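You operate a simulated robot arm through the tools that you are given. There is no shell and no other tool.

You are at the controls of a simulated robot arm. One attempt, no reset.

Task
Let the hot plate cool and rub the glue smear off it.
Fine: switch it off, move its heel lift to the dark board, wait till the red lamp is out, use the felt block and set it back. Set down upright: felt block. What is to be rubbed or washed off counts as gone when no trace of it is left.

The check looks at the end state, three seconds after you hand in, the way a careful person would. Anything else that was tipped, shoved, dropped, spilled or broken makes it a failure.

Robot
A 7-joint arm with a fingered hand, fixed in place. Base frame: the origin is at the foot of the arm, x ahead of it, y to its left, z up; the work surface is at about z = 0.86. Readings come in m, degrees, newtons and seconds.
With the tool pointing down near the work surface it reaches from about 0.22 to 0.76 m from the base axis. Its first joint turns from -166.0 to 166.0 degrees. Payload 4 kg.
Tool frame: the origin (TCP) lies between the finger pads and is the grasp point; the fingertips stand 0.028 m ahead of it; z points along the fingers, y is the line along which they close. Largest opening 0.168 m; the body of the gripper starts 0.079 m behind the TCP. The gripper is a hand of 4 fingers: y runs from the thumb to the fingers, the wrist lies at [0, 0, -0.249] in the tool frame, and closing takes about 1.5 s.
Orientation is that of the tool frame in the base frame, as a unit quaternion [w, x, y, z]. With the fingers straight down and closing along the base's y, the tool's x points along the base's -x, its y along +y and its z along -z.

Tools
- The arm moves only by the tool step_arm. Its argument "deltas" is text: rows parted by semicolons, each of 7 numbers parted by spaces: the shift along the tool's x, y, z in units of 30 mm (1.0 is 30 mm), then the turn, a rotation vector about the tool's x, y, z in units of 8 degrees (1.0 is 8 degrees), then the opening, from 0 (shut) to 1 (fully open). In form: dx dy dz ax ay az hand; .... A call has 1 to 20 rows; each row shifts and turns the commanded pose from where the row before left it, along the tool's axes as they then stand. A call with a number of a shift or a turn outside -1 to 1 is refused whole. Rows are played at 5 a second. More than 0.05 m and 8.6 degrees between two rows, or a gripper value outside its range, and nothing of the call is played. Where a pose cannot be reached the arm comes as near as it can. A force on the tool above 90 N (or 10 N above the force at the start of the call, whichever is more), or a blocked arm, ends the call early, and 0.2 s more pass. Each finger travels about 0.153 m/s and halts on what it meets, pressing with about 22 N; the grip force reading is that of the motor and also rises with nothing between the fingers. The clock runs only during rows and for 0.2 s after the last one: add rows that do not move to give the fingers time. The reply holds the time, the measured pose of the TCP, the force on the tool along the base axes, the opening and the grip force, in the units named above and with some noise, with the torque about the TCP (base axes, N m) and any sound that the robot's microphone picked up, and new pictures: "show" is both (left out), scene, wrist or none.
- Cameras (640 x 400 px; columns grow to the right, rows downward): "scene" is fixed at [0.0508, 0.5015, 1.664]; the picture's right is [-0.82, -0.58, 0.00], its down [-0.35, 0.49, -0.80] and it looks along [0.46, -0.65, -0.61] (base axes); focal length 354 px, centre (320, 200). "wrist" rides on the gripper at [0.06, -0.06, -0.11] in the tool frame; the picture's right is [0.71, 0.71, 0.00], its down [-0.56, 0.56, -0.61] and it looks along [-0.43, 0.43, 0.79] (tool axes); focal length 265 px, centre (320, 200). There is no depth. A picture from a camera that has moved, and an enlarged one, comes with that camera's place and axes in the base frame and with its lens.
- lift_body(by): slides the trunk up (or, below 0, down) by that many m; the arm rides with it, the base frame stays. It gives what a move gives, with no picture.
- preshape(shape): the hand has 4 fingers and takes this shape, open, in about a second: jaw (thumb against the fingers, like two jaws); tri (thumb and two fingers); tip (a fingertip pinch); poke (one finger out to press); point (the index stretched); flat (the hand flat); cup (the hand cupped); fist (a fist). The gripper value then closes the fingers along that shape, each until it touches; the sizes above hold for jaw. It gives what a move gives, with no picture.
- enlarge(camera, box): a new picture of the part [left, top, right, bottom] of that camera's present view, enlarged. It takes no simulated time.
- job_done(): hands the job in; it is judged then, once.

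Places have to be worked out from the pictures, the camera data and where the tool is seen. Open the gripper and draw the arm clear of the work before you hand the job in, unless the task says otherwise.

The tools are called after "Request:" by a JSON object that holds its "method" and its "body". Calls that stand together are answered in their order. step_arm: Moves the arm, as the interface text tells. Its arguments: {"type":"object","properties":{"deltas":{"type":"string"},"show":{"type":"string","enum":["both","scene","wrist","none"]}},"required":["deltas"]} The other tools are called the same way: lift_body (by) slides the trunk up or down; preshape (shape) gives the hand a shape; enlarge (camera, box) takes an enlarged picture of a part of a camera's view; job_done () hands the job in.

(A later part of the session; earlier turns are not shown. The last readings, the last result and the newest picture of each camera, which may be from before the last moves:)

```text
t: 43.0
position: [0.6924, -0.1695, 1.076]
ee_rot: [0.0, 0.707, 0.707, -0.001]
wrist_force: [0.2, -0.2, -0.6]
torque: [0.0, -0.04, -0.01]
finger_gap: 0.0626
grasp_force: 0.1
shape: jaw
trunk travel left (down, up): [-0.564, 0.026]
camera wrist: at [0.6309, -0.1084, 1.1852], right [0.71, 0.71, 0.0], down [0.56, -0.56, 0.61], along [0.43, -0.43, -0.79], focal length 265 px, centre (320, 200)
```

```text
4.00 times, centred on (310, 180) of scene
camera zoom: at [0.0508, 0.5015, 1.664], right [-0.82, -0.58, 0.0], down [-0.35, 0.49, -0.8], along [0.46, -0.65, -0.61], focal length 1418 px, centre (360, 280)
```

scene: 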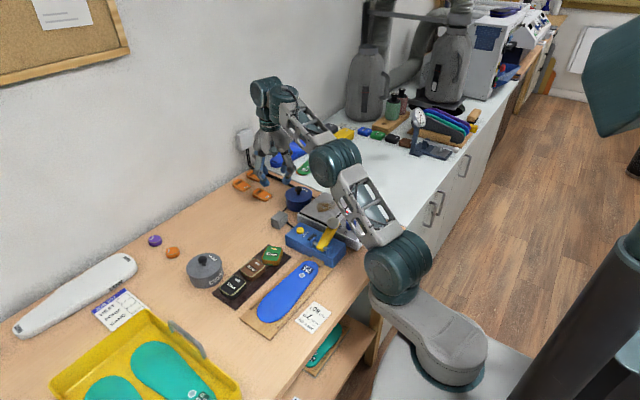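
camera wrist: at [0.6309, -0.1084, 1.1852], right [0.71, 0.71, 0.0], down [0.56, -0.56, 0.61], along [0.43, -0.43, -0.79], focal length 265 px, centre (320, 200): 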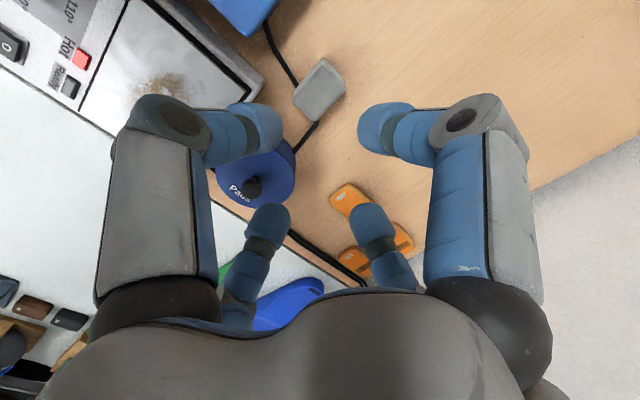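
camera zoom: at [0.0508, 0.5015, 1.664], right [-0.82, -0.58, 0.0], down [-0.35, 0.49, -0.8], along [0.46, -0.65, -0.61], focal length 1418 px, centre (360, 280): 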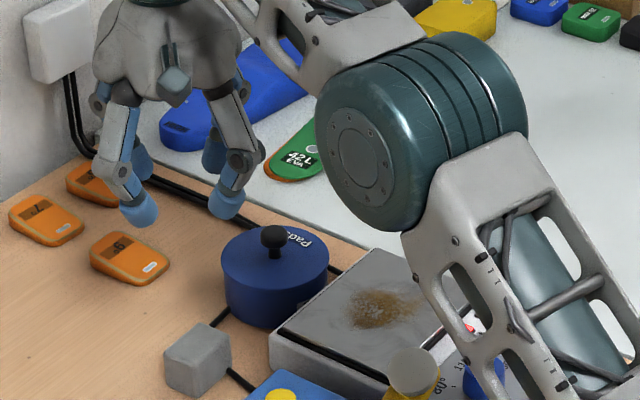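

The wrist view puts the block at (0.688, -0.169). I'll correct 3 mm and descend to just above it, with the tips about 2 cm over its top.

Request:
{"method": "step_arm", "body": {"deltas": "0.033 -0.12 0.9 0 0 0 0.37; 0 0 0.9 0 0 0 0.37; 0 0 0.9 0 0 0 0.37; 0 0 0.9 0 0 0 0.37; 0 0 0.5 0 0 0 0.37; 0 0 0 0 0 0 0.37", "show": "both"}}

Request:
{"method": "enlarge", "body": {"camera": "wrist", "box": [200, 60, 440, 210]}}

Request:
{"method": "enlarge", "body": {"camera": "scene", "box": [230, 150, 350, 250]}}

```text
t: 44.4
position: [0.6872, -0.1665, 0.9517]
ee_rot: [0.0, 0.707, 0.707, 0.0]
wrist_force: [-0.2, 0.9, 0.3]
torque: [-0.02, 0.03, 0.02]
finger_gap: 0.0622
grasp_force: 0.0
shape: jaw
trunk travel left (down, up): [-0.564, 0.026]
camera wrist: at [0.6253, -0.1065, 1.0626], right [0.71, 0.71, 0.0], down [0.56, -0.56, 0.61], along [0.43, -0.43, -0.79], focal length 265 px, centre (320, 200)
```

scene: 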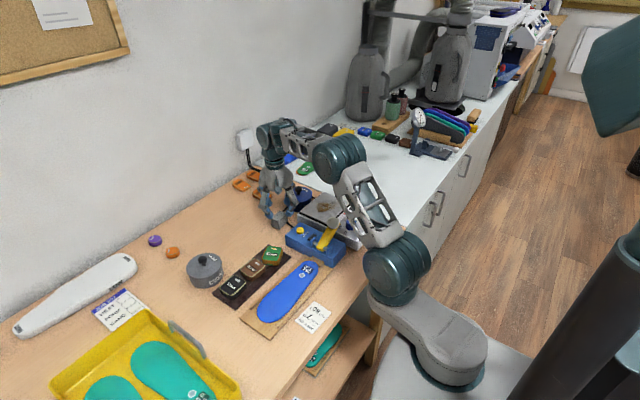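
wrist: 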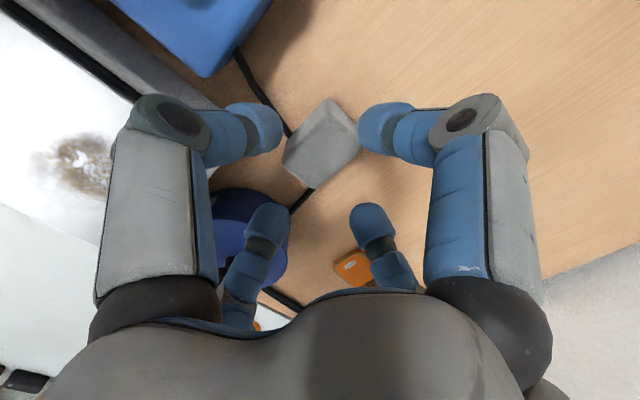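

```text
2.67 times, centred on (320, 135) of wrist
camera zoom: at [0.6253, -0.1065, 1.0626], right [0.71, 0.71, 0.0], down [0.56, -0.56, 0.61], along [0.43, -0.43, -0.79], focal length 708 px, centre (320, 373)
```

zoom: 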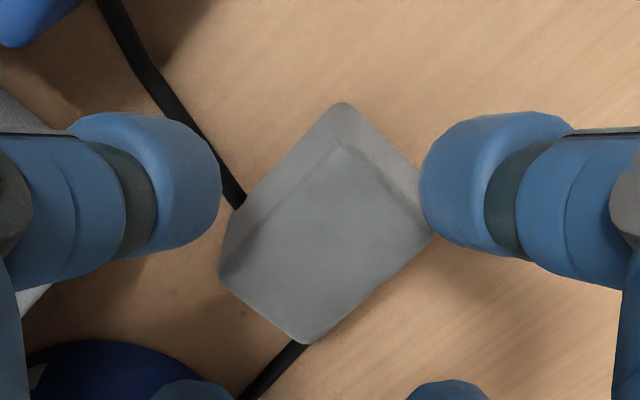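

```text
4.00 times, centred on (290, 200) of scene
camera zoom: at [0.0508, 0.5015, 1.664], right [-0.82, -0.58, 0.0], down [-0.35, 0.49, -0.8], along [0.46, -0.65, -0.61], focal length 1418 px, centre (440, 200)
```

zoom: 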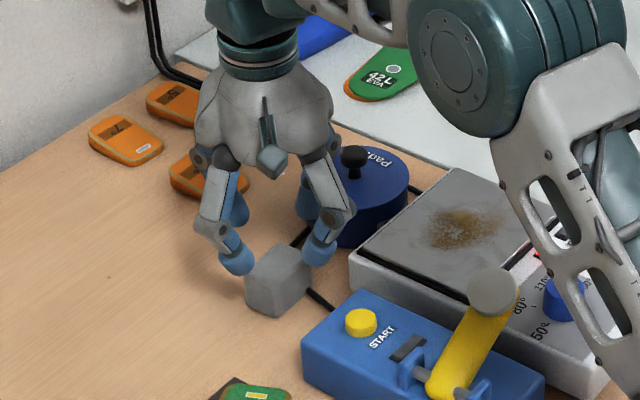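

The block is centred to within 2 mm of the hand. I'll correct that, descend until the tips are about 16 mm above the table (TCP 0.908), and close gently.

Request:
{"method": "step_arm", "body": {"deltas": "-0.06 0.06 0.4 0 0 0 0.37; 0 0 0.5 0 0 0 0.37; 0 0 0.4 0 0 0 0.37; 0 0 0.15 0 0 0 0.37; 0 0 0 0 0 0 0.37", "show": "both"}}

Request:
{"method": "enlarge", "body": {"camera": "scene", "box": [230, 150, 350, 250]}}

```text
t: 45.6
position: [0.6889, -0.1696, 0.9095]
ee_rot: [-0.001, 0.707, 0.708, 0.0]
wrist_force: [0.2, 0.1, -0.4]
torque: [0.0, 0.0, 0.02]
finger_gap: 0.0624
grasp_force: 0.0
shape: jaw
trunk travel left (down, up): [-0.564, 0.026]
camera wrist: at [0.6277, -0.1089, 1.0195], right [0.71, 0.71, 0.0], down [0.56, -0.56, 0.61], along [0.43, -0.43, -0.79], focal length 265 px, centre (320, 200)
```

scene: 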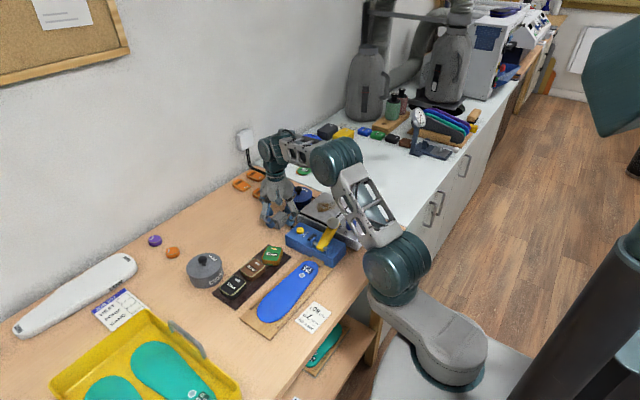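
wrist: 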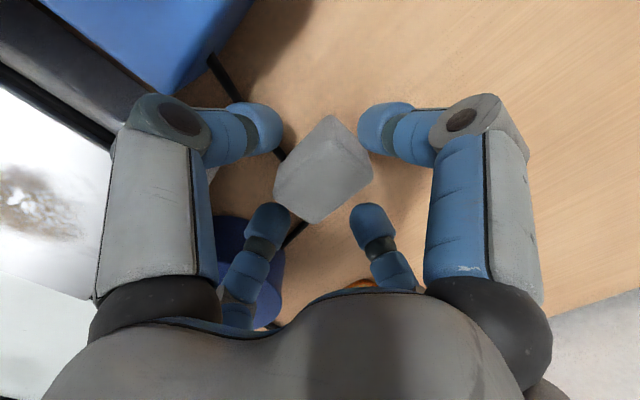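

```text
4.00 times, centred on (290, 200) of scene
camera zoom: at [0.0508, 0.5015, 1.664], right [-0.82, -0.58, 0.0], down [-0.35, 0.49, -0.8], along [0.46, -0.65, -0.61], focal length 1418 px, centre (440, 200)
```

zoom: 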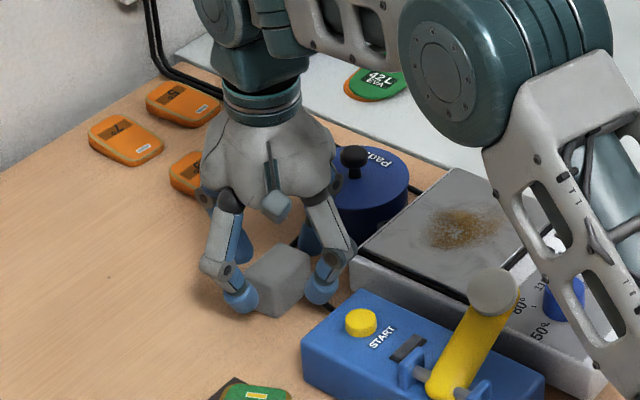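

All four fingers surround the block and nothing is touching. I'll close gradually.

Request:
{"method": "step_arm", "body": {"deltas": "0 0 0 0 0 0 0.32; 0 0 0 0 0 0 0.28; 0 0 0 0 0 0 0.24; 0 0 0 0 0 0 0.2; 0 0 0 0 0 0 0.15; 0 0 0 0 0 0 0.1; 0 0 0 0 0 0 0.05; 0 0 0 0 0 0 0.05; 0 0 0 0 0 0 0.05", "show": "both"}}

Request:
{"method": "enlarge", "body": {"camera": "scene", "box": [230, 150, 350, 250]}}

```text
t: 47.6
position: [0.6898, -0.1697, 0.9093]
ee_rot: [0.0, 0.706, 0.708, 0.0]
wrist_force: [0.0, -0.1, 0.3]
torque: [0.01, -0.01, 0.0]
finger_gap: 0.0353
grasp_force: 22.2
shape: jaw
trunk travel left (down, up): [-0.564, 0.026]
camera wrist: at [0.6278, -0.1089, 1.0197], right [0.71, 0.71, 0.0], down [0.56, -0.56, 0.61], along [0.43, -0.43, -0.79], focal length 265 px, centre (320, 200)
```

scene: 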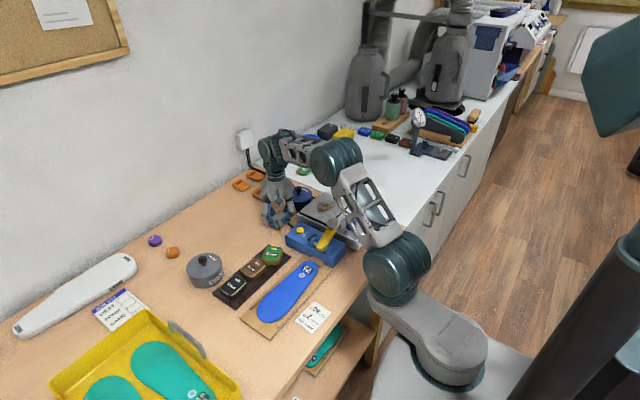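
wrist: 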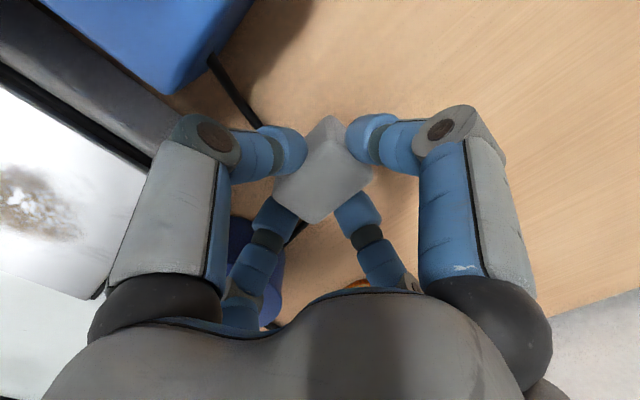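

```text
4.00 times, centred on (290, 200) of scene
camera zoom: at [0.0508, 0.5015, 1.664], right [-0.82, -0.58, 0.0], down [-0.35, 0.49, -0.8], along [0.46, -0.65, -0.61], focal length 1418 px, centre (440, 200)
```

zoom: 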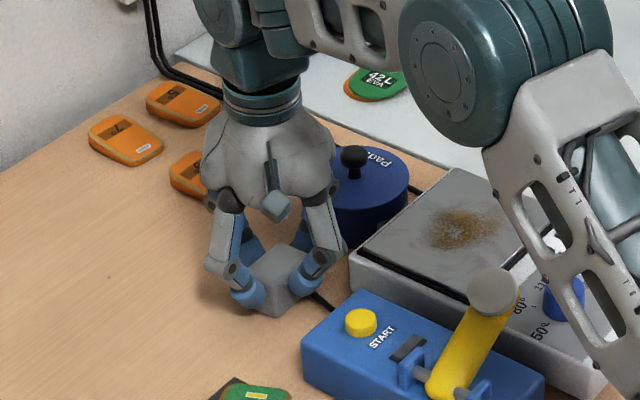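

The block is held firmly: 22 N, gap 0.035, with TCP at (0.6895, -0.1697, 0.9093), which I'll use as the return pose. I'll lift straight up and see that it comes free of the cable.

Request:
{"method": "step_arm", "body": {"deltas": "0 0 -0.15 0 0 0 0.05; 0 0 -0.3 0 0 0 0.05; 0 0 -0.6 0 0 0 0.05; 0 0 -0.9 0 0 0 0.05; 0 0 -0.9 0 0 0 0.05; 0 0 -0.9 0 0 0 0.05; 0 0 -0.9 0 0 0 0.05; 0 0 0 0 0 0 0.05", "show": "both"}}

Request:
{"method": "enlarge", "body": {"camera": "scene", "box": [230, 130, 390, 250]}}

Request:
{"method": "enlarge", "body": {"camera": "wrist", "box": [60, 0, 300, 150]}}

```text
t: 49.4
position: [0.6906, -0.1689, 1.0496]
ee_rot: [0.0, 0.707, 0.708, 0.0]
wrist_force: [0.2, -0.1, 0.2]
torque: [0.02, 0.01, 0.02]
finger_gap: 0.0347
grasp_force: 21.9
shape: jaw
trunk travel left (down, up): [-0.564, 0.026]
camera wrist: at [0.6277, -0.1086, 1.1587], right [0.71, 0.71, 0.0], down [0.56, -0.56, 0.61], along [0.43, -0.43, -0.79], focal length 265 px, centre (320, 200)
```

scene: 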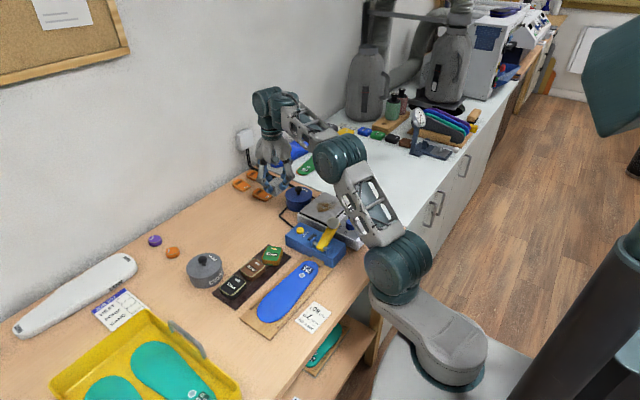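
wrist: 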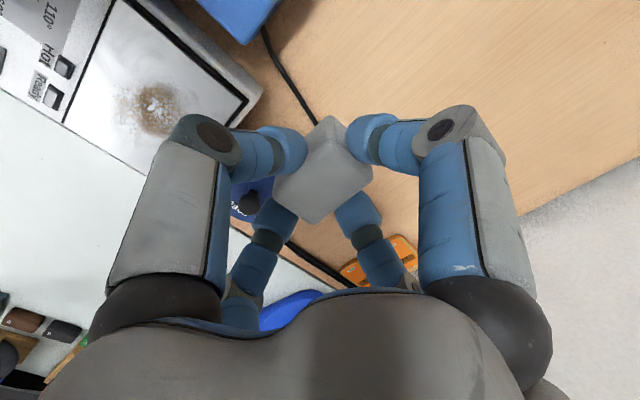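

```text
3.33 times, centred on (310, 190) of scene
camera zoom: at [0.0508, 0.5015, 1.664], right [-0.82, -0.58, 0.0], down [-0.35, 0.49, -0.8], along [0.46, -0.65, -0.61], focal length 1181 px, centre (353, 233)
```

zoom: 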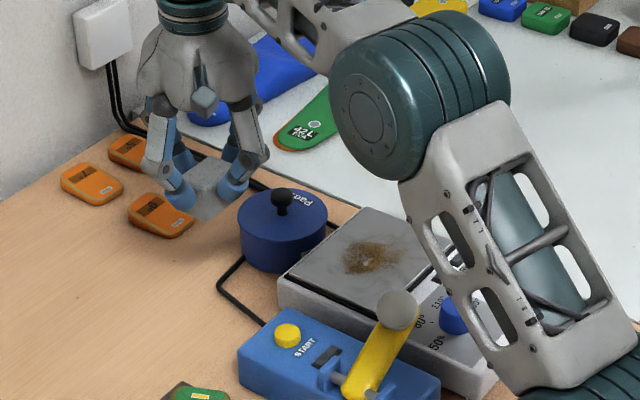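

```text
2.67 times, centred on (180, 75) of wrist
camera zoom: at [0.6277, -0.1086, 1.1587], right [0.71, 0.71, 0.0], down [0.56, -0.56, 0.61], along [0.43, -0.43, -0.79], focal length 708 px, centre (693, 533)
```

zoom: 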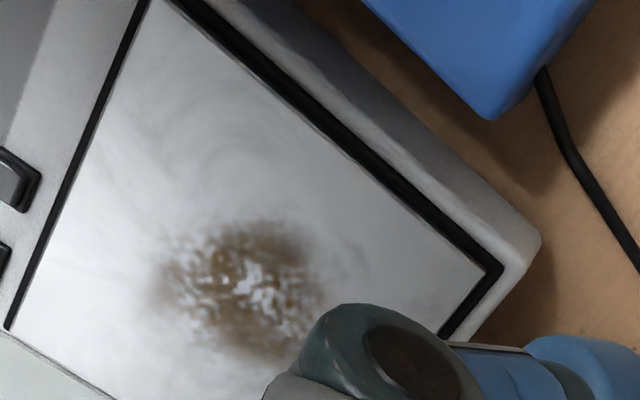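

The block lifted cleanly and the cable stayed in place. The Hot lamp now looks dark, so I'll zoom in to confirm.

Request:
{"method": "enlarge", "body": {"camera": "wrist", "box": [0, 20, 128, 120]}}

Request:
{"method": "enlarge", "body": {"camera": "scene", "box": [300, 185, 380, 235]}}

```text
4.00 times, centred on (64, 70) of wrist
camera zoom: at [0.6277, -0.1086, 1.1587], right [0.71, 0.71, 0.0], down [0.56, -0.56, 0.61], along [0.43, -0.43, -0.79], focal length 1062 px, centre (1344, 720)
```

zoom: 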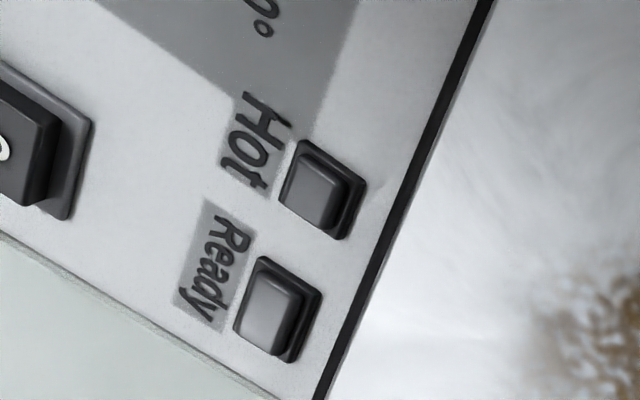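

```text
8.00 times, centred on (340, 210) of scene
camera zoom: at [0.0508, 0.5015, 1.664], right [-0.82, -0.58, 0.0], down [-0.35, 0.49, -0.8], along [0.46, -0.65, -0.61], focal length 2835 px, centre (160, 120)
```

zoom: 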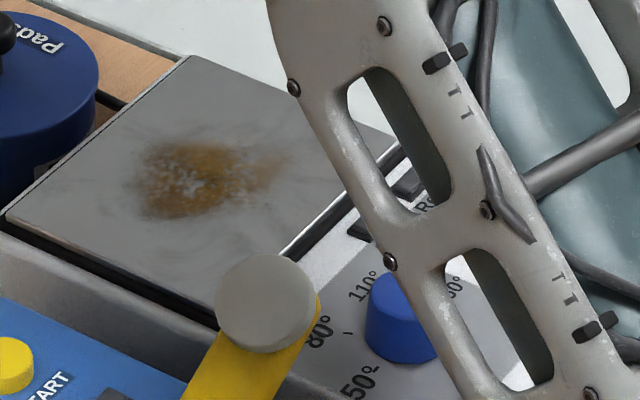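

Both lamps are dark, so the plate is cool. I'll carry the block over towards the plate at this height and look at the smear's full extent before wiping.

Request:
{"method": "step_arm", "body": {"deltas": "-0.874 -0.4 0 0 0 0 0.05; -0.874 -0.4 0 0 0 0 0.05; -0.874 -0.4 0 0 0 0 0.05; -0.874 -0.4 0 0 0 0 0.05; -0.874 -0.4 0 0 0 0 0.05; 0 0 0 0 0 0 0.05", "show": "wrist"}}

Request:
{"method": "enlarge", "body": {"camera": "wrist", "box": [220, 0, 420, 125]}}

Request:
{"method": "enlarge", "body": {"camera": "scene", "box": [270, 140, 398, 240]}}

```text
t: 50.8
position: [0.6314, -0.3008, 1.0489]
ee_rot: [0.0, 0.707, 0.708, -0.001]
wrist_force: [-0.4, 0.1, -0.5]
torque: [-0.03, -0.02, -0.01]
finger_gap: 0.0348
grasp_force: 21.9
shape: jaw
trunk travel left (down, up): [-0.564, 0.026]
camera wrist: at [0.57, -0.2402, 1.1594], right [0.71, 0.71, 0.0], down [0.56, -0.56, 0.61], along [0.44, -0.43, -0.79], focal length 265 px, centre (320, 200)
```

wrist: 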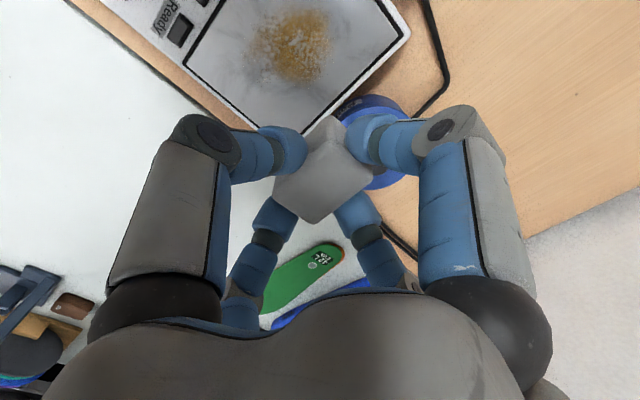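

```text
3.20 times, centred on (320, 62) of wrist
camera zoom: at [0.57, -0.2402, 1.1594], right [0.71, 0.71, 0.0], down [0.56, -0.56, 0.61], along [0.44, -0.43, -0.79], focal length 849 px, centre (320, 640)
```

zoom: 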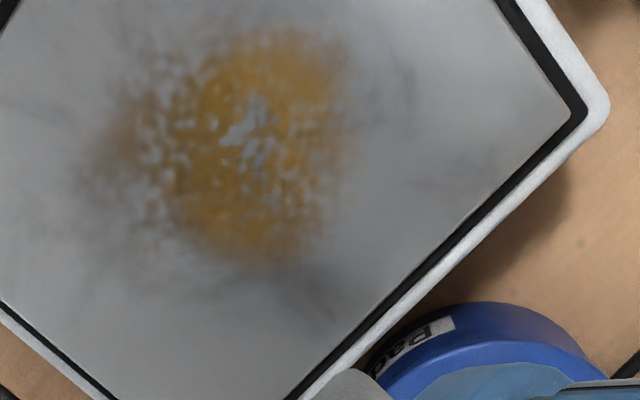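

```text
4.00 times, centred on (334, 190) of scene
camera zoom: at [0.0508, 0.5015, 1.664], right [-0.82, -0.58, 0.0], down [-0.35, 0.49, -0.8], along [0.46, -0.65, -0.61], focal length 1418 px, centre (264, 240)
```

zoom: 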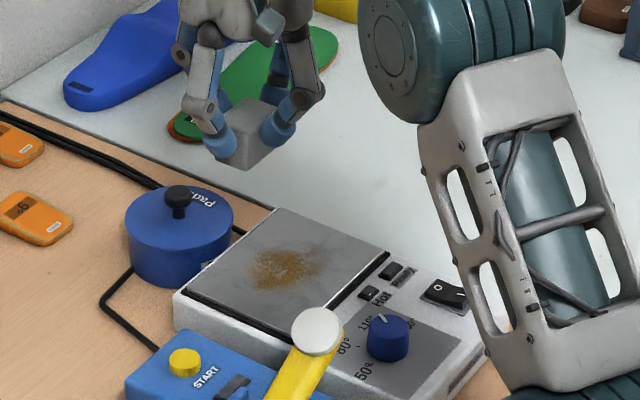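

The smear covers about x 0.55–0.605 and y -0.315 to -0.25. I'll move over one edge of it at (0.55, -0.26), come down to about 8 mm above the plate, and then look for contact.

Request:
{"method": "step_arm", "body": {"deltas": "0.453 -0.904 0 0 0 0 0.05; 0.453 -0.904 0 0 0 0 0.05; 0.453 -0.904 0 0 0 0 0.05; 0 0 0.9 0 0 0 0.05; 0 0 0.9 0 0 0 0.05; 0 0 0.9 0 0 0 0.05; 0 0 0 0 0 0 0.05", "show": "both"}}

Request:
{"method": "enlarge", "body": {"camera": "scene", "box": [270, 150, 390, 235]}}

```text
t: 52.4
position: [0.5507, -0.2615, 0.9697]
ee_rot: [0.0, 0.707, 0.708, 0.0]
wrist_force: [-0.2, 0.2, 0.1]
torque: [0.02, 0.0, 0.01]
finger_gap: 0.0346
grasp_force: 21.7
shape: jaw
trunk travel left (down, up): [-0.564, 0.026]
camera wrist: at [0.4895, -0.2005, 1.0792], right [0.71, 0.71, 0.0], down [0.56, -0.56, 0.61], along [0.43, -0.43, -0.79], focal length 265 px, centre (320, 200)
```

scene: 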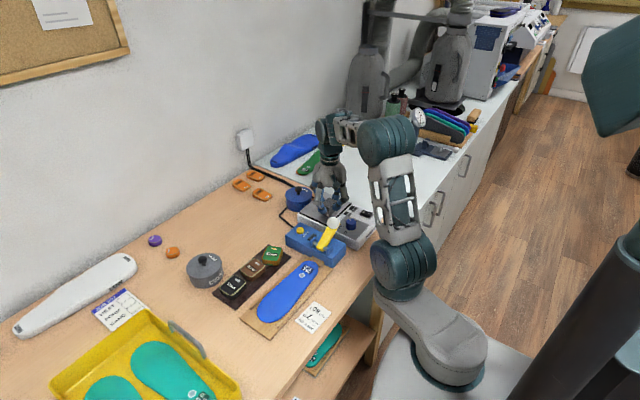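
wrist: 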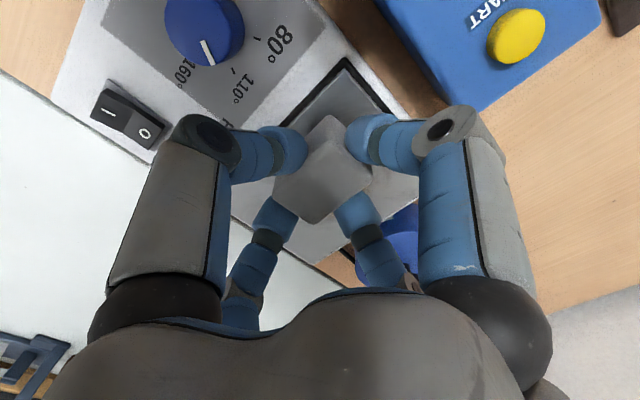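

```text
4.71 times, centred on (330, 192) of scene
camera zoom: at [0.0508, 0.5015, 1.664], right [-0.82, -0.58, 0.0], down [-0.35, 0.49, -0.8], along [0.46, -0.65, -0.61], focal length 1668 px, centre (273, 235)
```

zoom: 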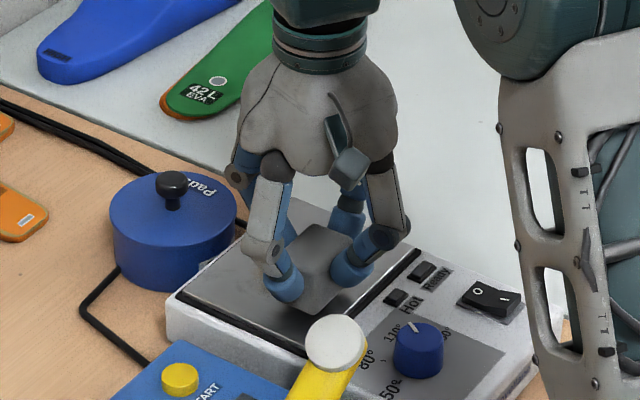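

The block hovers about 1 cm above the plate with clear space all round. I'll lower in small steps to find contact.

Request:
{"method": "step_arm", "body": {"deltas": "0 0 0.2 0 0 0 0.05; 0 0 0.1 0 0 0 0.05; 0 0 0 0 0 0 0.05", "show": "none"}}

```text
t: 53.2
position: [0.5501, -0.26, 0.9612]
ee_rot: [0.002, 0.706, 0.708, 0.0]
wrist_force: [1.8, -0.2, 17.4]
torque: [-0.02, -0.03, 0.02]
finger_gap: 0.0353
grasp_force: 21.7
shape: jaw
trunk travel left (down, up): [-0.564, 0.026]
```

Contact at TCP z 0.961 with 17 N, so I'll ease up slightly and make the first stroke along +x, checking the force.

Request:
{"method": "step_arm", "body": {"deltas": "0 0 -0.02 0 0 0 0.05; 0 0.32 0 0 0 0 0.05; 0 0.32 0 0 0 0 0.05; 0 0.32 0 0 0 0 0.05; 0 0.32 0 0 0 0 0.05; 0 0.32 0 0 0 0 0.05; 0 0.32 0 0 0 0 0.05; 0 0 0 0 0 0 0.05", "show": "both"}}

Request:
{"method": "enlarge", "body": {"camera": "scene", "box": [270, 150, 390, 235]}}

```text
t: 55.0
position: [0.6054, -0.2598, 0.9629]
ee_rot: [0.0, 0.706, 0.708, -0.001]
wrist_force: [-4.1, 0.3, 10.3]
torque: [-0.04, 0.08, -0.01]
finger_gap: 0.0356
grasp_force: 22.0
shape: jaw
trunk travel left (down, up): [-0.564, 0.026]
camera wrist: at [0.543, -0.1991, 1.0719], right [0.71, 0.71, 0.0], down [0.56, -0.56, 0.62], along [0.44, -0.43, -0.79], focal length 265 px, centre (320, 200)
```

scene: 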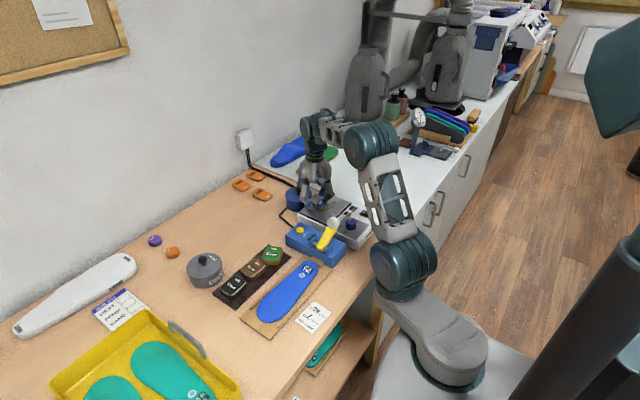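
wrist: 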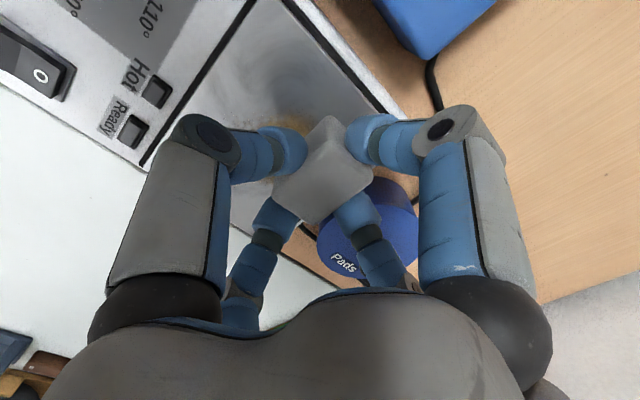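

```text
4.71 times, centred on (330, 192) of scene
camera zoom: at [0.0508, 0.5015, 1.664], right [-0.82, -0.58, 0.0], down [-0.35, 0.49, -0.8], along [0.46, -0.65, -0.61], focal length 1668 px, centre (273, 235)
```

zoom: 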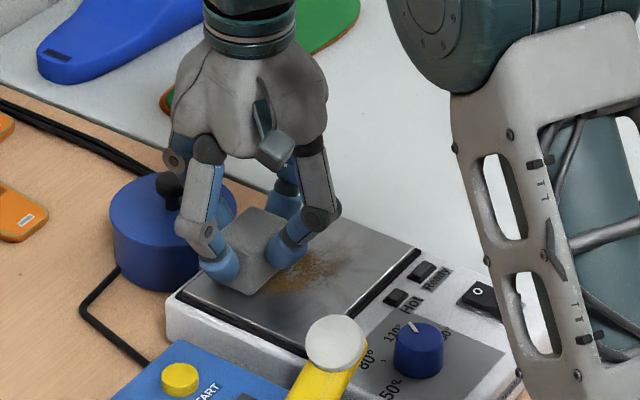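

The contact force is good at 10 N normal with 4 N friction, and the plate hasn't moved. I'll continue with a raster, stepping about 16 mm in -y between strokes.

Request:
{"method": "step_arm", "body": {"deltas": "-0.5 0 0 0 0 0 0.05; 0 -0.32 0 0 0 0 0.05; 0 -0.32 0 0 0 0 0.05; 0 -0.32 0 0 0 0 0.05; 0 -0.32 0 0 0 0 0.05; 0 -0.32 0 0 0 0 0.05; 0 -0.32 0 0 0 0 0.05; -0.5 0 0 0 0 0 0.05; 0 0.32 0 0 0 0 0.05; 0 0.32 0 0 0 0 0.05; 0 0.32 0 0 0 0 0.05; 0 0.32 0 0 0 0 0.05; 0 0.32 0 0 0 0 0.05; 0 0.32 0 0 0 0 0.05", "show": "none"}}

Request:
{"method": "step_arm", "body": {"deltas": "-0.5 0 0 0 0 0 0.05; 0 -0.32 0 0 0 0 0.05; 0 -0.32 0 0 0 0 0.05; 0 -0.32 0 0 0 0 0.05; 0 -0.32 0 0 0 0 0.05; 0 -0.32 0 0 0 0 0.05; 0 -0.32 0 0 0 0 0.05; 0 0 0 0 0 0 0.05", "show": "both"}}

Request:
{"method": "enlarge", "body": {"camera": "scene", "box": [270, 150, 390, 235]}}

```text
t: 58.0
position: [0.6051, -0.2907, 0.962]
ee_rot: [0.0, 0.707, 0.708, 0.0]
wrist_force: [-3.5, 0.1, 8.9]
torque: [0.04, 0.08, 0.03]
finger_gap: 0.0355
grasp_force: 21.4
shape: jaw
trunk travel left (down, up): [-0.564, 0.026]
```

```text
t: 59.8
position: [0.5492, -0.3062, 0.9614]
ee_rot: [0.001, 0.706, 0.708, 0.0]
wrist_force: [7.7, 2.1, 20.6]
torque: [0.07, -0.21, -0.03]
finger_gap: 0.0357
grasp_force: 22.5
shape: jaw
trunk travel left (down, up): [-0.564, 0.026]
camera wrist: at [0.4861, -0.2438, 1.0711], right [0.7, 0.71, 0.0], down [0.56, -0.55, 0.62], along [0.44, -0.44, -0.79], focal length 265 px, centre (320, 200)
```

scene: 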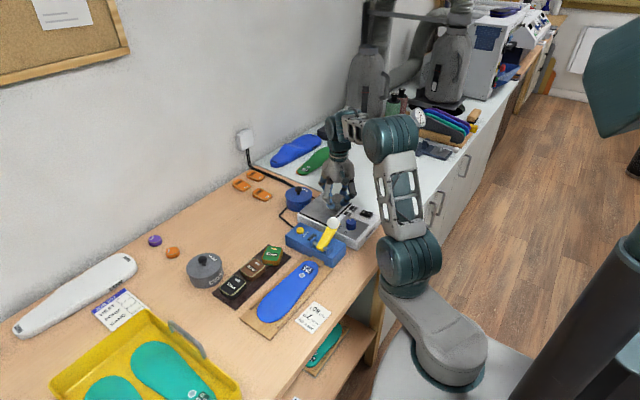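
wrist: 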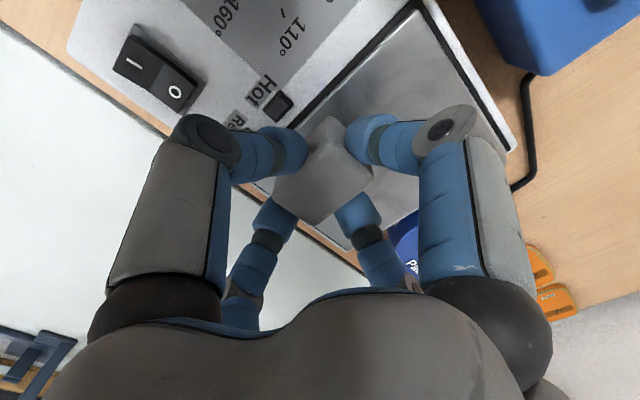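

```text
4.71 times, centred on (330, 192) of scene
camera zoom: at [0.0508, 0.5015, 1.664], right [-0.82, -0.58, 0.0], down [-0.35, 0.49, -0.8], along [0.46, -0.65, -0.61], focal length 1668 px, centre (273, 235)
```

zoom: 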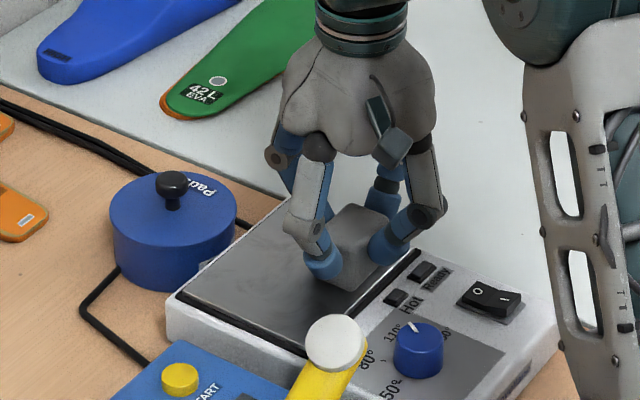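

Most of the brown looks gone. I'll make one more set of passes back across and then lift off to inspect.

Request:
{"method": "step_arm", "body": {"deltas": "0 0 -0.02 0 0 0 0.05; 0 0.32 0 0 0 0 0.05; 0 0.32 0 0 0 0 0.05; 0 0.32 0 0 0 0 0.05; 0 0.32 0 0 0 0 0.05; 0 0.32 0 0 0 0 0.05; 0 0.32 0 0 0 0 0.05; 0.4 0 0 0 0 0 0.05; 0.4 0 0 0 0 0 0.05; 0 -0.32 0 0 0 0 0.05; 0 -0.32 0 0 0 0 0.05; 0 -0.32 0 0 0 0 0.05; 0 -0.32 0 0 0 0 0.05; 0 -0.32 0 0 0 0 0.05; 0 -0.32 0 0 0 0 0.05; 0.4 0 0 0 0 0 0.05; 0.4 0 0 0 0 0 0.05; 0 0 0 0 0 0 0.05", "show": "none"}}

Request:
{"method": "step_arm", "body": {"deltas": "0 0 -0.3 0 0 0 0.05; 0 0 -0.9 0 0 0 0.05; 0 0 -0.9 0 0 0 0.05; -0.8 0.9 -0.5 0 0 0 0.05; -0.8 0.9 0 0 0 0 0.05; -0.4 0.9 0 0 0 0 0.05; 0 0 0 0 0 0 0.05", "show": "both"}}

Request:
{"method": "enlarge", "body": {"camera": "scene", "box": [270, 165, 390, 240]}}

Request:
{"method": "enlarge", "body": {"camera": "wrist", "box": [220, 0, 420, 125]}}

```text
t: 63.6
position: [0.5467, -0.2565, 0.9604]
ee_rot: [-0.001, 0.707, 0.707, 0.0]
wrist_force: [-2.6, -5.4, 13.7]
torque: [-0.15, 0.03, -0.06]
finger_gap: 0.0359
grasp_force: 21.3
shape: jaw
trunk travel left (down, up): [-0.564, 0.026]
```

```text
t: 65.2
position: [0.6288, -0.3164, 1.0373]
ee_rot: [0.0, 0.706, 0.708, -0.002]
wrist_force: [-0.5, 0.3, -0.3]
torque: [0.02, -0.02, -0.02]
finger_gap: 0.0356
grasp_force: 21.7
shape: jaw
trunk travel left (down, up): [-0.564, 0.026]
camera wrist: at [0.5665, -0.2558, 1.1475], right [0.71, 0.71, 0.0], down [0.56, -0.56, 0.61], along [0.43, -0.43, -0.79], focal length 265 px, centre (320, 200)
```

scene: 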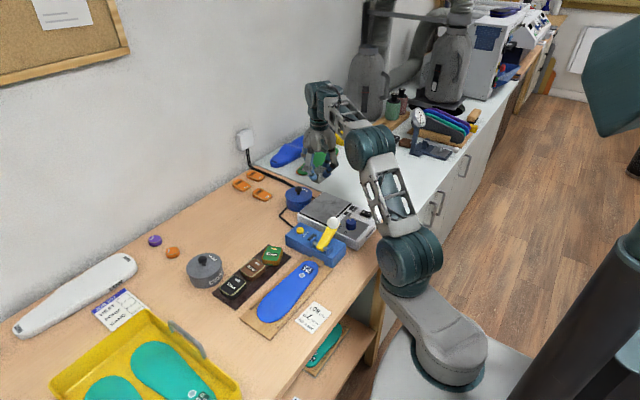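
wrist: 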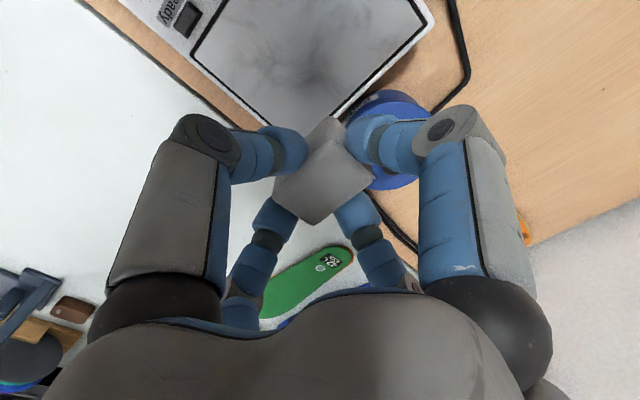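

```text
5.33 times, centred on (330, 202) of scene
camera zoom: at [0.0508, 0.5015, 1.664], right [-0.82, -0.58, 0.0], down [-0.35, 0.49, -0.8], along [0.46, -0.65, -0.61], focal length 1890 px, centre (267, 187)
```

zoom: 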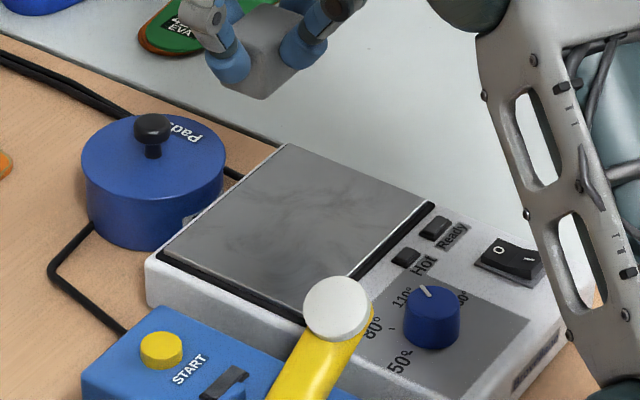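

```text
3.20 times, centred on (320, 62) of wrist
camera zoom: at [0.5665, -0.2558, 1.1475], right [0.71, 0.71, 0.0], down [0.56, -0.56, 0.61], along [0.43, -0.43, -0.79], focal length 849 px, centre (320, 640)
```

zoom: 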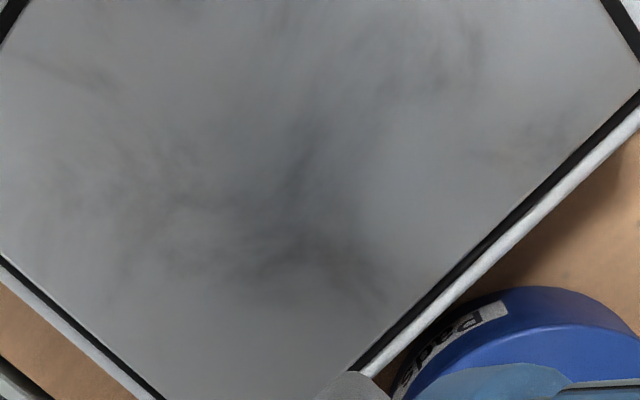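

The brown patch looks gone, and only the plate's own grey texture shows. I'll zoom in hard to look for faint residue.

Request:
{"method": "enlarge", "body": {"camera": "wrist", "box": [230, 10, 310, 60]}}

Request:
{"method": "enlarge", "body": {"camera": "wrist", "box": [290, 10, 370, 60]}}

Request:
{"method": "enlarge", "body": {"camera": "wrist", "box": [250, 50, 330, 100]}}

Request:
{"method": "enlarge", "body": {"camera": "scene", "box": [300, 188, 356, 223]}}

```text
8.00 times, centred on (270, 35) of wrist
camera zoom: at [0.5665, -0.2558, 1.1475], right [0.71, 0.71, 0.0], down [0.56, -0.56, 0.61], along [0.43, -0.43, -0.79], focal length 2123 px, centre (720, 1520)
```

zoom: 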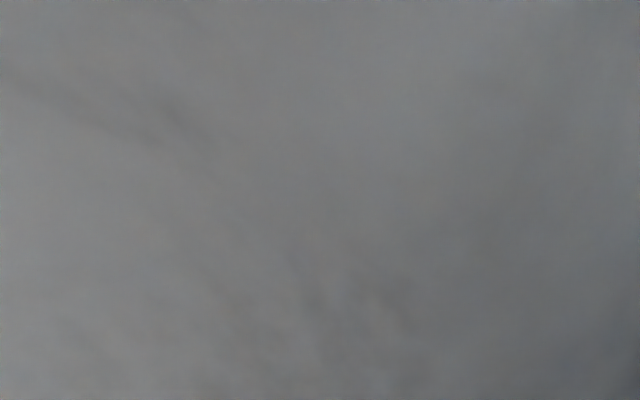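

```text
8.00 times, centred on (330, 35) of wrist
camera zoom: at [0.5665, -0.2558, 1.1475], right [0.71, 0.71, 0.0], down [0.56, -0.56, 0.61], along [0.43, -0.43, -0.79], focal length 2123 px, centre (240, 1520)
```

zoom: 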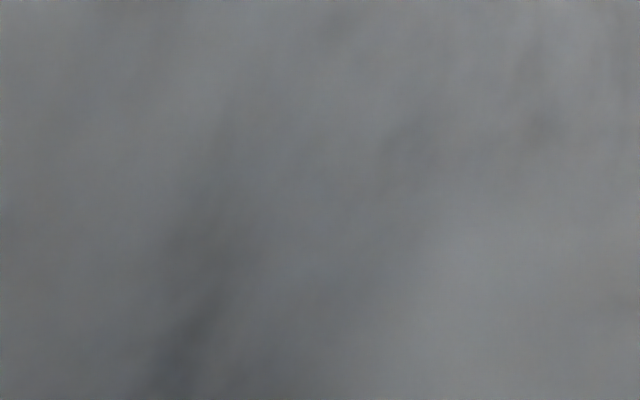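

```text
8.00 times, centred on (290, 75) of wrist
camera zoom: at [0.5665, -0.2558, 1.1475], right [0.71, 0.71, 0.0], down [0.56, -0.56, 0.61], along [0.43, -0.43, -0.79], focal length 2123 px, centre (560, 1200)
```

zoom: 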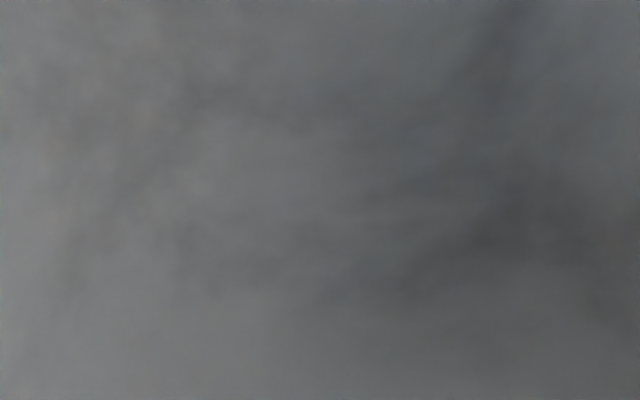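

```text
11.43 times, centred on (328, 206) of scene
camera zoom: at [0.0508, 0.5015, 1.664], right [-0.82, -0.58, 0.0], down [-0.35, 0.49, -0.8], along [0.46, -0.65, -0.61], focal length 4050 px, centre (229, 137)
```

zoom: 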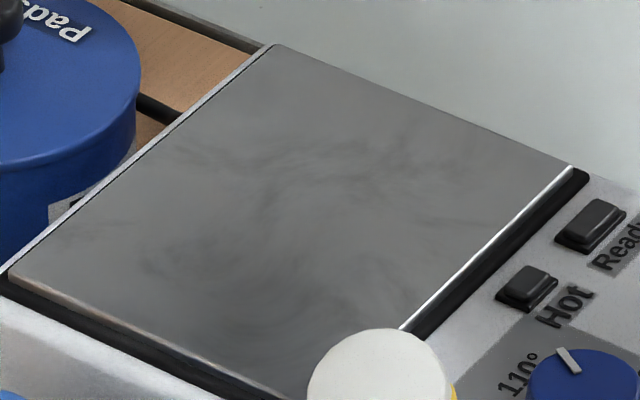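

Nothing distinct is left, though I can't rule out a very faint warm tint near (0.566, -0.316). Another full raster costs little, so I'll go back down and rub again with wider coverage.

Request:
{"method": "step_arm", "body": {"deltas": "-0.1 -0.6 0.5 0 0 0 0.05; 0 0 0.8 0 0 0 0.05; 0 0 0.8 0 0 0 0.05; 0 0 0.2 0 0 0 0.05; 0 0 0.1 0 0 0 0.05; 0 0 0 0 0 0 0.05", "show": "none"}}

```text
t: 66.6
position: [0.6098, -0.3188, 0.9671]
ee_rot: [-0.001, 0.707, 0.708, 0.0]
wrist_force: [-0.4, 0.2, -1.4]
torque: [-0.02, 0.0, -0.01]
finger_gap: 0.0355
grasp_force: 21.7
shape: jaw
trunk travel left (down, up): [-0.564, 0.026]
```

Request:
{"method": "step_arm", "body": {"deltas": "0 0 0.1 0 0 0 0.05; 0 0 0.08 0 0 0 0.05; 0 0 0 0 0 0 0.05", "show": "none"}}

```text
t: 67.4
position: [0.6116, -0.3192, 0.9619]
ee_rot: [0.001, 0.706, 0.708, -0.001]
wrist_force: [-0.6, 0.0, 3.7]
torque: [0.03, -0.02, -0.01]
finger_gap: 0.0357
grasp_force: 22.5
shape: jaw
trunk travel left (down, up): [-0.564, 0.026]
```

There is light contact at 3.7 N. I'll add about 1 mm of press and run the wider raster over y -0.319 to -0.25.

Request:
{"method": "step_arm", "body": {"deltas": "0 0 0.03 0 0 0 0.05; 0 -0.33 0 0 0 0 0.05; 0 -0.33 0 0 0 0 0.05; 0 -0.33 0 0 0 0 0.05; 0 -0.33 0 0 0 0 0.05; 0 -0.33 0 0 0 0 0.05; 0 -0.33 0 0 0 0 0.05; 0 -0.33 0 0 0 0 0.05; 0.5 0 0 0 0 0 0.05; 0 0.33 0 0 0 0 0.05; 0 0.33 0 0 0 0 0.05; 0 0.33 0 0 0 0 0.05; 0 0.33 0 0 0 0 0.05; 0 0.33 0 0 0 0 0.05; 0 0.33 0 0 0 0 0.05; 0 0.33 0 0 0 0 0.05; 0.5 0 0 0 0 0 0.05", "show": "none"}}

Request:
{"method": "step_arm", "body": {"deltas": "0 -0.33 0 0 0 0 0.05; 0 -0.33 0 0 0 0 0.05; 0 -0.33 0 0 0 0 0.05; 0 -0.33 0 0 0 0 0.05; 0 -0.33 0 0 0 0 0.05; 0 -0.33 0 0 0 0 0.05; 0 -0.33 0 0 0 0 0.05; 0.5 0 0 0 0 0 0.05; 0 0.33 0 0 0 0 0.05; 0 0.33 0 0 0 0 0.05; 0 0.33 0 0 0 0 0.05; 0 0.33 0 0 0 0 0.05; 0 0.33 0 0 0 0 0.05; 0 0.33 0 0 0 0 0.05; 0 0.33 0 0 0 0 0.05; 0.5 0 0 0 0 0 0.05", "show": "none"}}

Request:
{"method": "step_arm", "body": {"deltas": "0 -0.33 0 0 0 0 0.05; 0 -0.33 0 0 0 0 0.05; 0 -0.33 0 0 0 0 0.05; 0 -0.33 0 0 0 0 0.05; 0 -0.33 0 0 0 0 0.05; 0 -0.33 0 0 0 0 0.05; 0 -0.33 0 0 0 0 0.05; 0 0 0 0 0 0 0.05", "show": "scene"}}

```text
t: 71.0
position: [0.6137, -0.2876, 0.9617]
ee_rot: [0.0, 0.706, 0.708, 0.0]
wrist_force: [-0.4, 0.6, 4.5]
torque: [0.04, 0.0, -0.01]
finger_gap: 0.0357
grasp_force: 21.6
shape: jaw
trunk travel left (down, up): [-0.564, 0.026]
```

```text
t: 74.4
position: [0.6116, -0.2605, 0.9617]
ee_rot: [0.001, 0.706, 0.708, -0.001]
wrist_force: [-0.7, 1.1, 5.1]
torque: [0.04, 0.01, -0.01]
finger_gap: 0.0357
grasp_force: 22.4
shape: jaw
trunk travel left (down, up): [-0.564, 0.026]
```

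```text
t: 76.2
position: [0.5426, -0.2601, 0.9611]
ee_rot: [0.001, 0.706, 0.708, -0.001]
wrist_force: [6.9, -0.5, 14.9]
torque: [0.01, -0.12, -0.06]
finger_gap: 0.0359
grasp_force: 21.9
shape: jaw
trunk travel left (down, up): [-0.564, 0.026]
```

scene: 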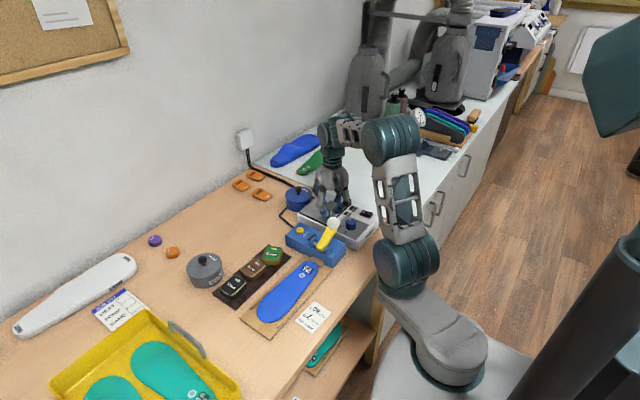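

Contact held throughout at 4–15 N. I'll finish with a few cross strokes along y, then lift off and inspect again.

Request:
{"method": "step_arm", "body": {"deltas": "-0.33 0.1 0 0 0 0 0.05; -0.33 0.1 0 0 0 0 0.05; -0.33 0.1 0 0 0 0 0.05; -0.33 0.1 0 0 0 0 0.05; -0.33 0.1 0 0 0 0 0.05; -0.33 0.1 0 0 0 0 0.05; 0.33 0.1 0.005 0 0 0 0.05; 0.33 0.1 0.005 0 0 0 0.05; 0.33 0.1 0.005 0 0 0 0.05; 0.33 0.1 0.005 0 0 0 0.05; 0.33 0.1 0.005 0 0 0 0.05; 0.33 0.1 0.005 0 0 0 0.05; -0.33 0.1 0.005 0 0 0 0.05; -0.33 0.1 0.005 0 0 0 0.05; -0.33 0.1 0.005 0 0 0 0.05; -0.33 0.1 0.005 0 0 0 0.05; -0.33 0.1 0.005 0 0 0 0.05; -0.33 0.1 0.005 0 0 0 0.05; 0 0 0 0 0 0 0.05", "show": "none"}}

Request:
{"method": "step_arm", "body": {"deltas": "0 0 -0.3 0 0 0 0.05; 0 0 -0.9 0 0 0 0.05; 0 0 -0.9 0 0 0 0.05; -0.1 0.9 -0.5 0 0 0 0.05; 0 0.4 0 0 0 0 0.05; 0 0 0 0 0 0 0.05", "show": "both"}}

Request:
{"method": "enlarge", "body": {"camera": "scene", "box": [300, 188, 356, 223]}}

Request:
{"method": "enlarge", "body": {"camera": "wrist", "box": [220, 0, 420, 125]}}

```text
t: 80.2
position: [0.5949, -0.3196, 0.9613]
ee_rot: [0.001, 0.706, 0.708, 0.001]
wrist_force: [-2.1, 5.8, 14.6]
torque: [0.16, 0.04, -0.02]
finger_gap: 0.0358
grasp_force: 22.0
shape: jaw
trunk travel left (down, up): [-0.564, 0.026]
```

```text
t: 81.6
position: [0.6351, -0.3224, 1.0379]
ee_rot: [0.0, 0.706, 0.708, 0.0]
wrist_force: [0.1, 0.0, -0.5]
torque: [-0.04, -0.01, 0.02]
finger_gap: 0.0357
grasp_force: 22.2
shape: jaw
trunk travel left (down, up): [-0.564, 0.026]
camera wrist: at [0.573, -0.2621, 1.1481], right [0.71, 0.71, 0.0], down [0.56, -0.56, 0.61], along [0.44, -0.43, -0.79], focal length 265 px, centre (320, 200)
```

scene: 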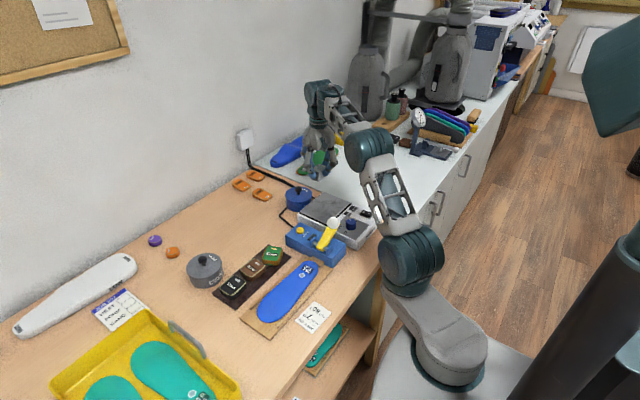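
wrist: 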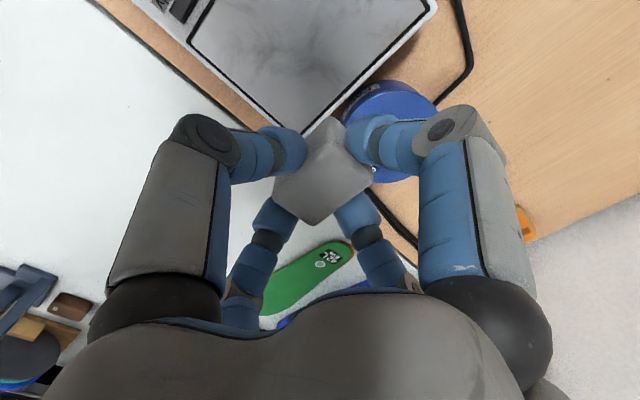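

```text
11.43 times, centred on (328, 206) of scene
camera zoom: at [0.0508, 0.5015, 1.664], right [-0.82, -0.58, 0.0], down [-0.35, 0.49, -0.8], along [0.46, -0.65, -0.61], focal length 4050 px, centre (229, 137)
```

zoom: 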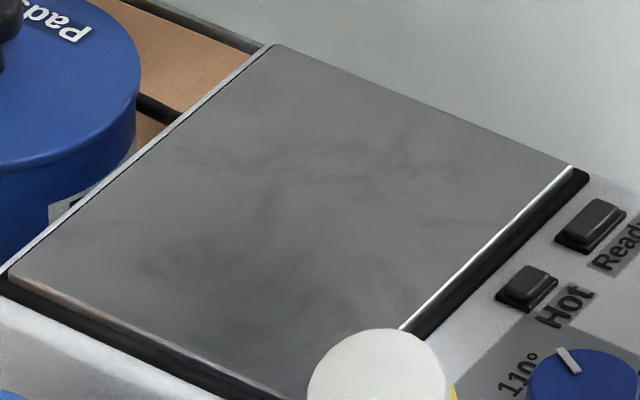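

```text
3.20 times, centred on (320, 62) of wrist
camera zoom: at [0.573, -0.2621, 1.1481], right [0.71, 0.71, 0.0], down [0.56, -0.56, 0.61], along [0.44, -0.43, -0.79], focal length 849 px, centre (320, 640)
```

zoom: 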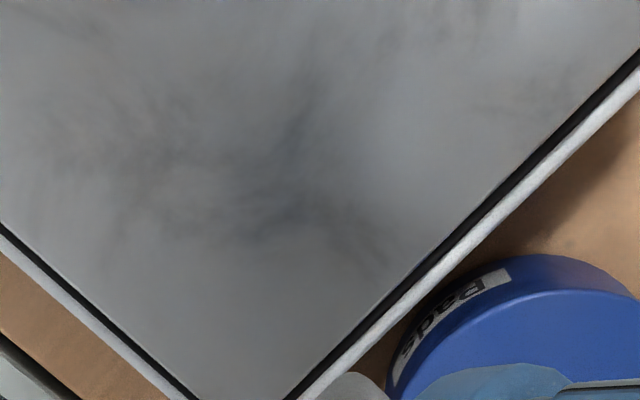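

The plate texture is identical to before the second rub, so no trace of glue remains, and the hot plate's corner is at the same pixels, so it hasn't moved. I'll carry the block back above its original spot.

Request:
{"method": "step_arm", "body": {"deltas": "0.848 0.302 -0.2 0 0 0 0.05; 0.848 0.302 0 0 0 0 0.05; 0.848 0.302 0 0 0 0 0.05; 0.848 0.302 0 0 0 0 0.05; 0.848 0.302 0 0 0 0 0.05; 0.848 0.302 0 0 0 0 0.05; 0 0 0 0 0 0 0.05", "show": "none"}}

```text
t: 83.2
position: [0.6883, -0.1708, 1.0435]
ee_rot: [0.0, 0.707, 0.707, 0.0]
wrist_force: [-0.6, 0.4, -1.1]
torque: [0.02, 0.01, -0.03]
finger_gap: 0.0357
grasp_force: 22.3
shape: jaw
trunk travel left (down, up): [-0.564, 0.026]
```

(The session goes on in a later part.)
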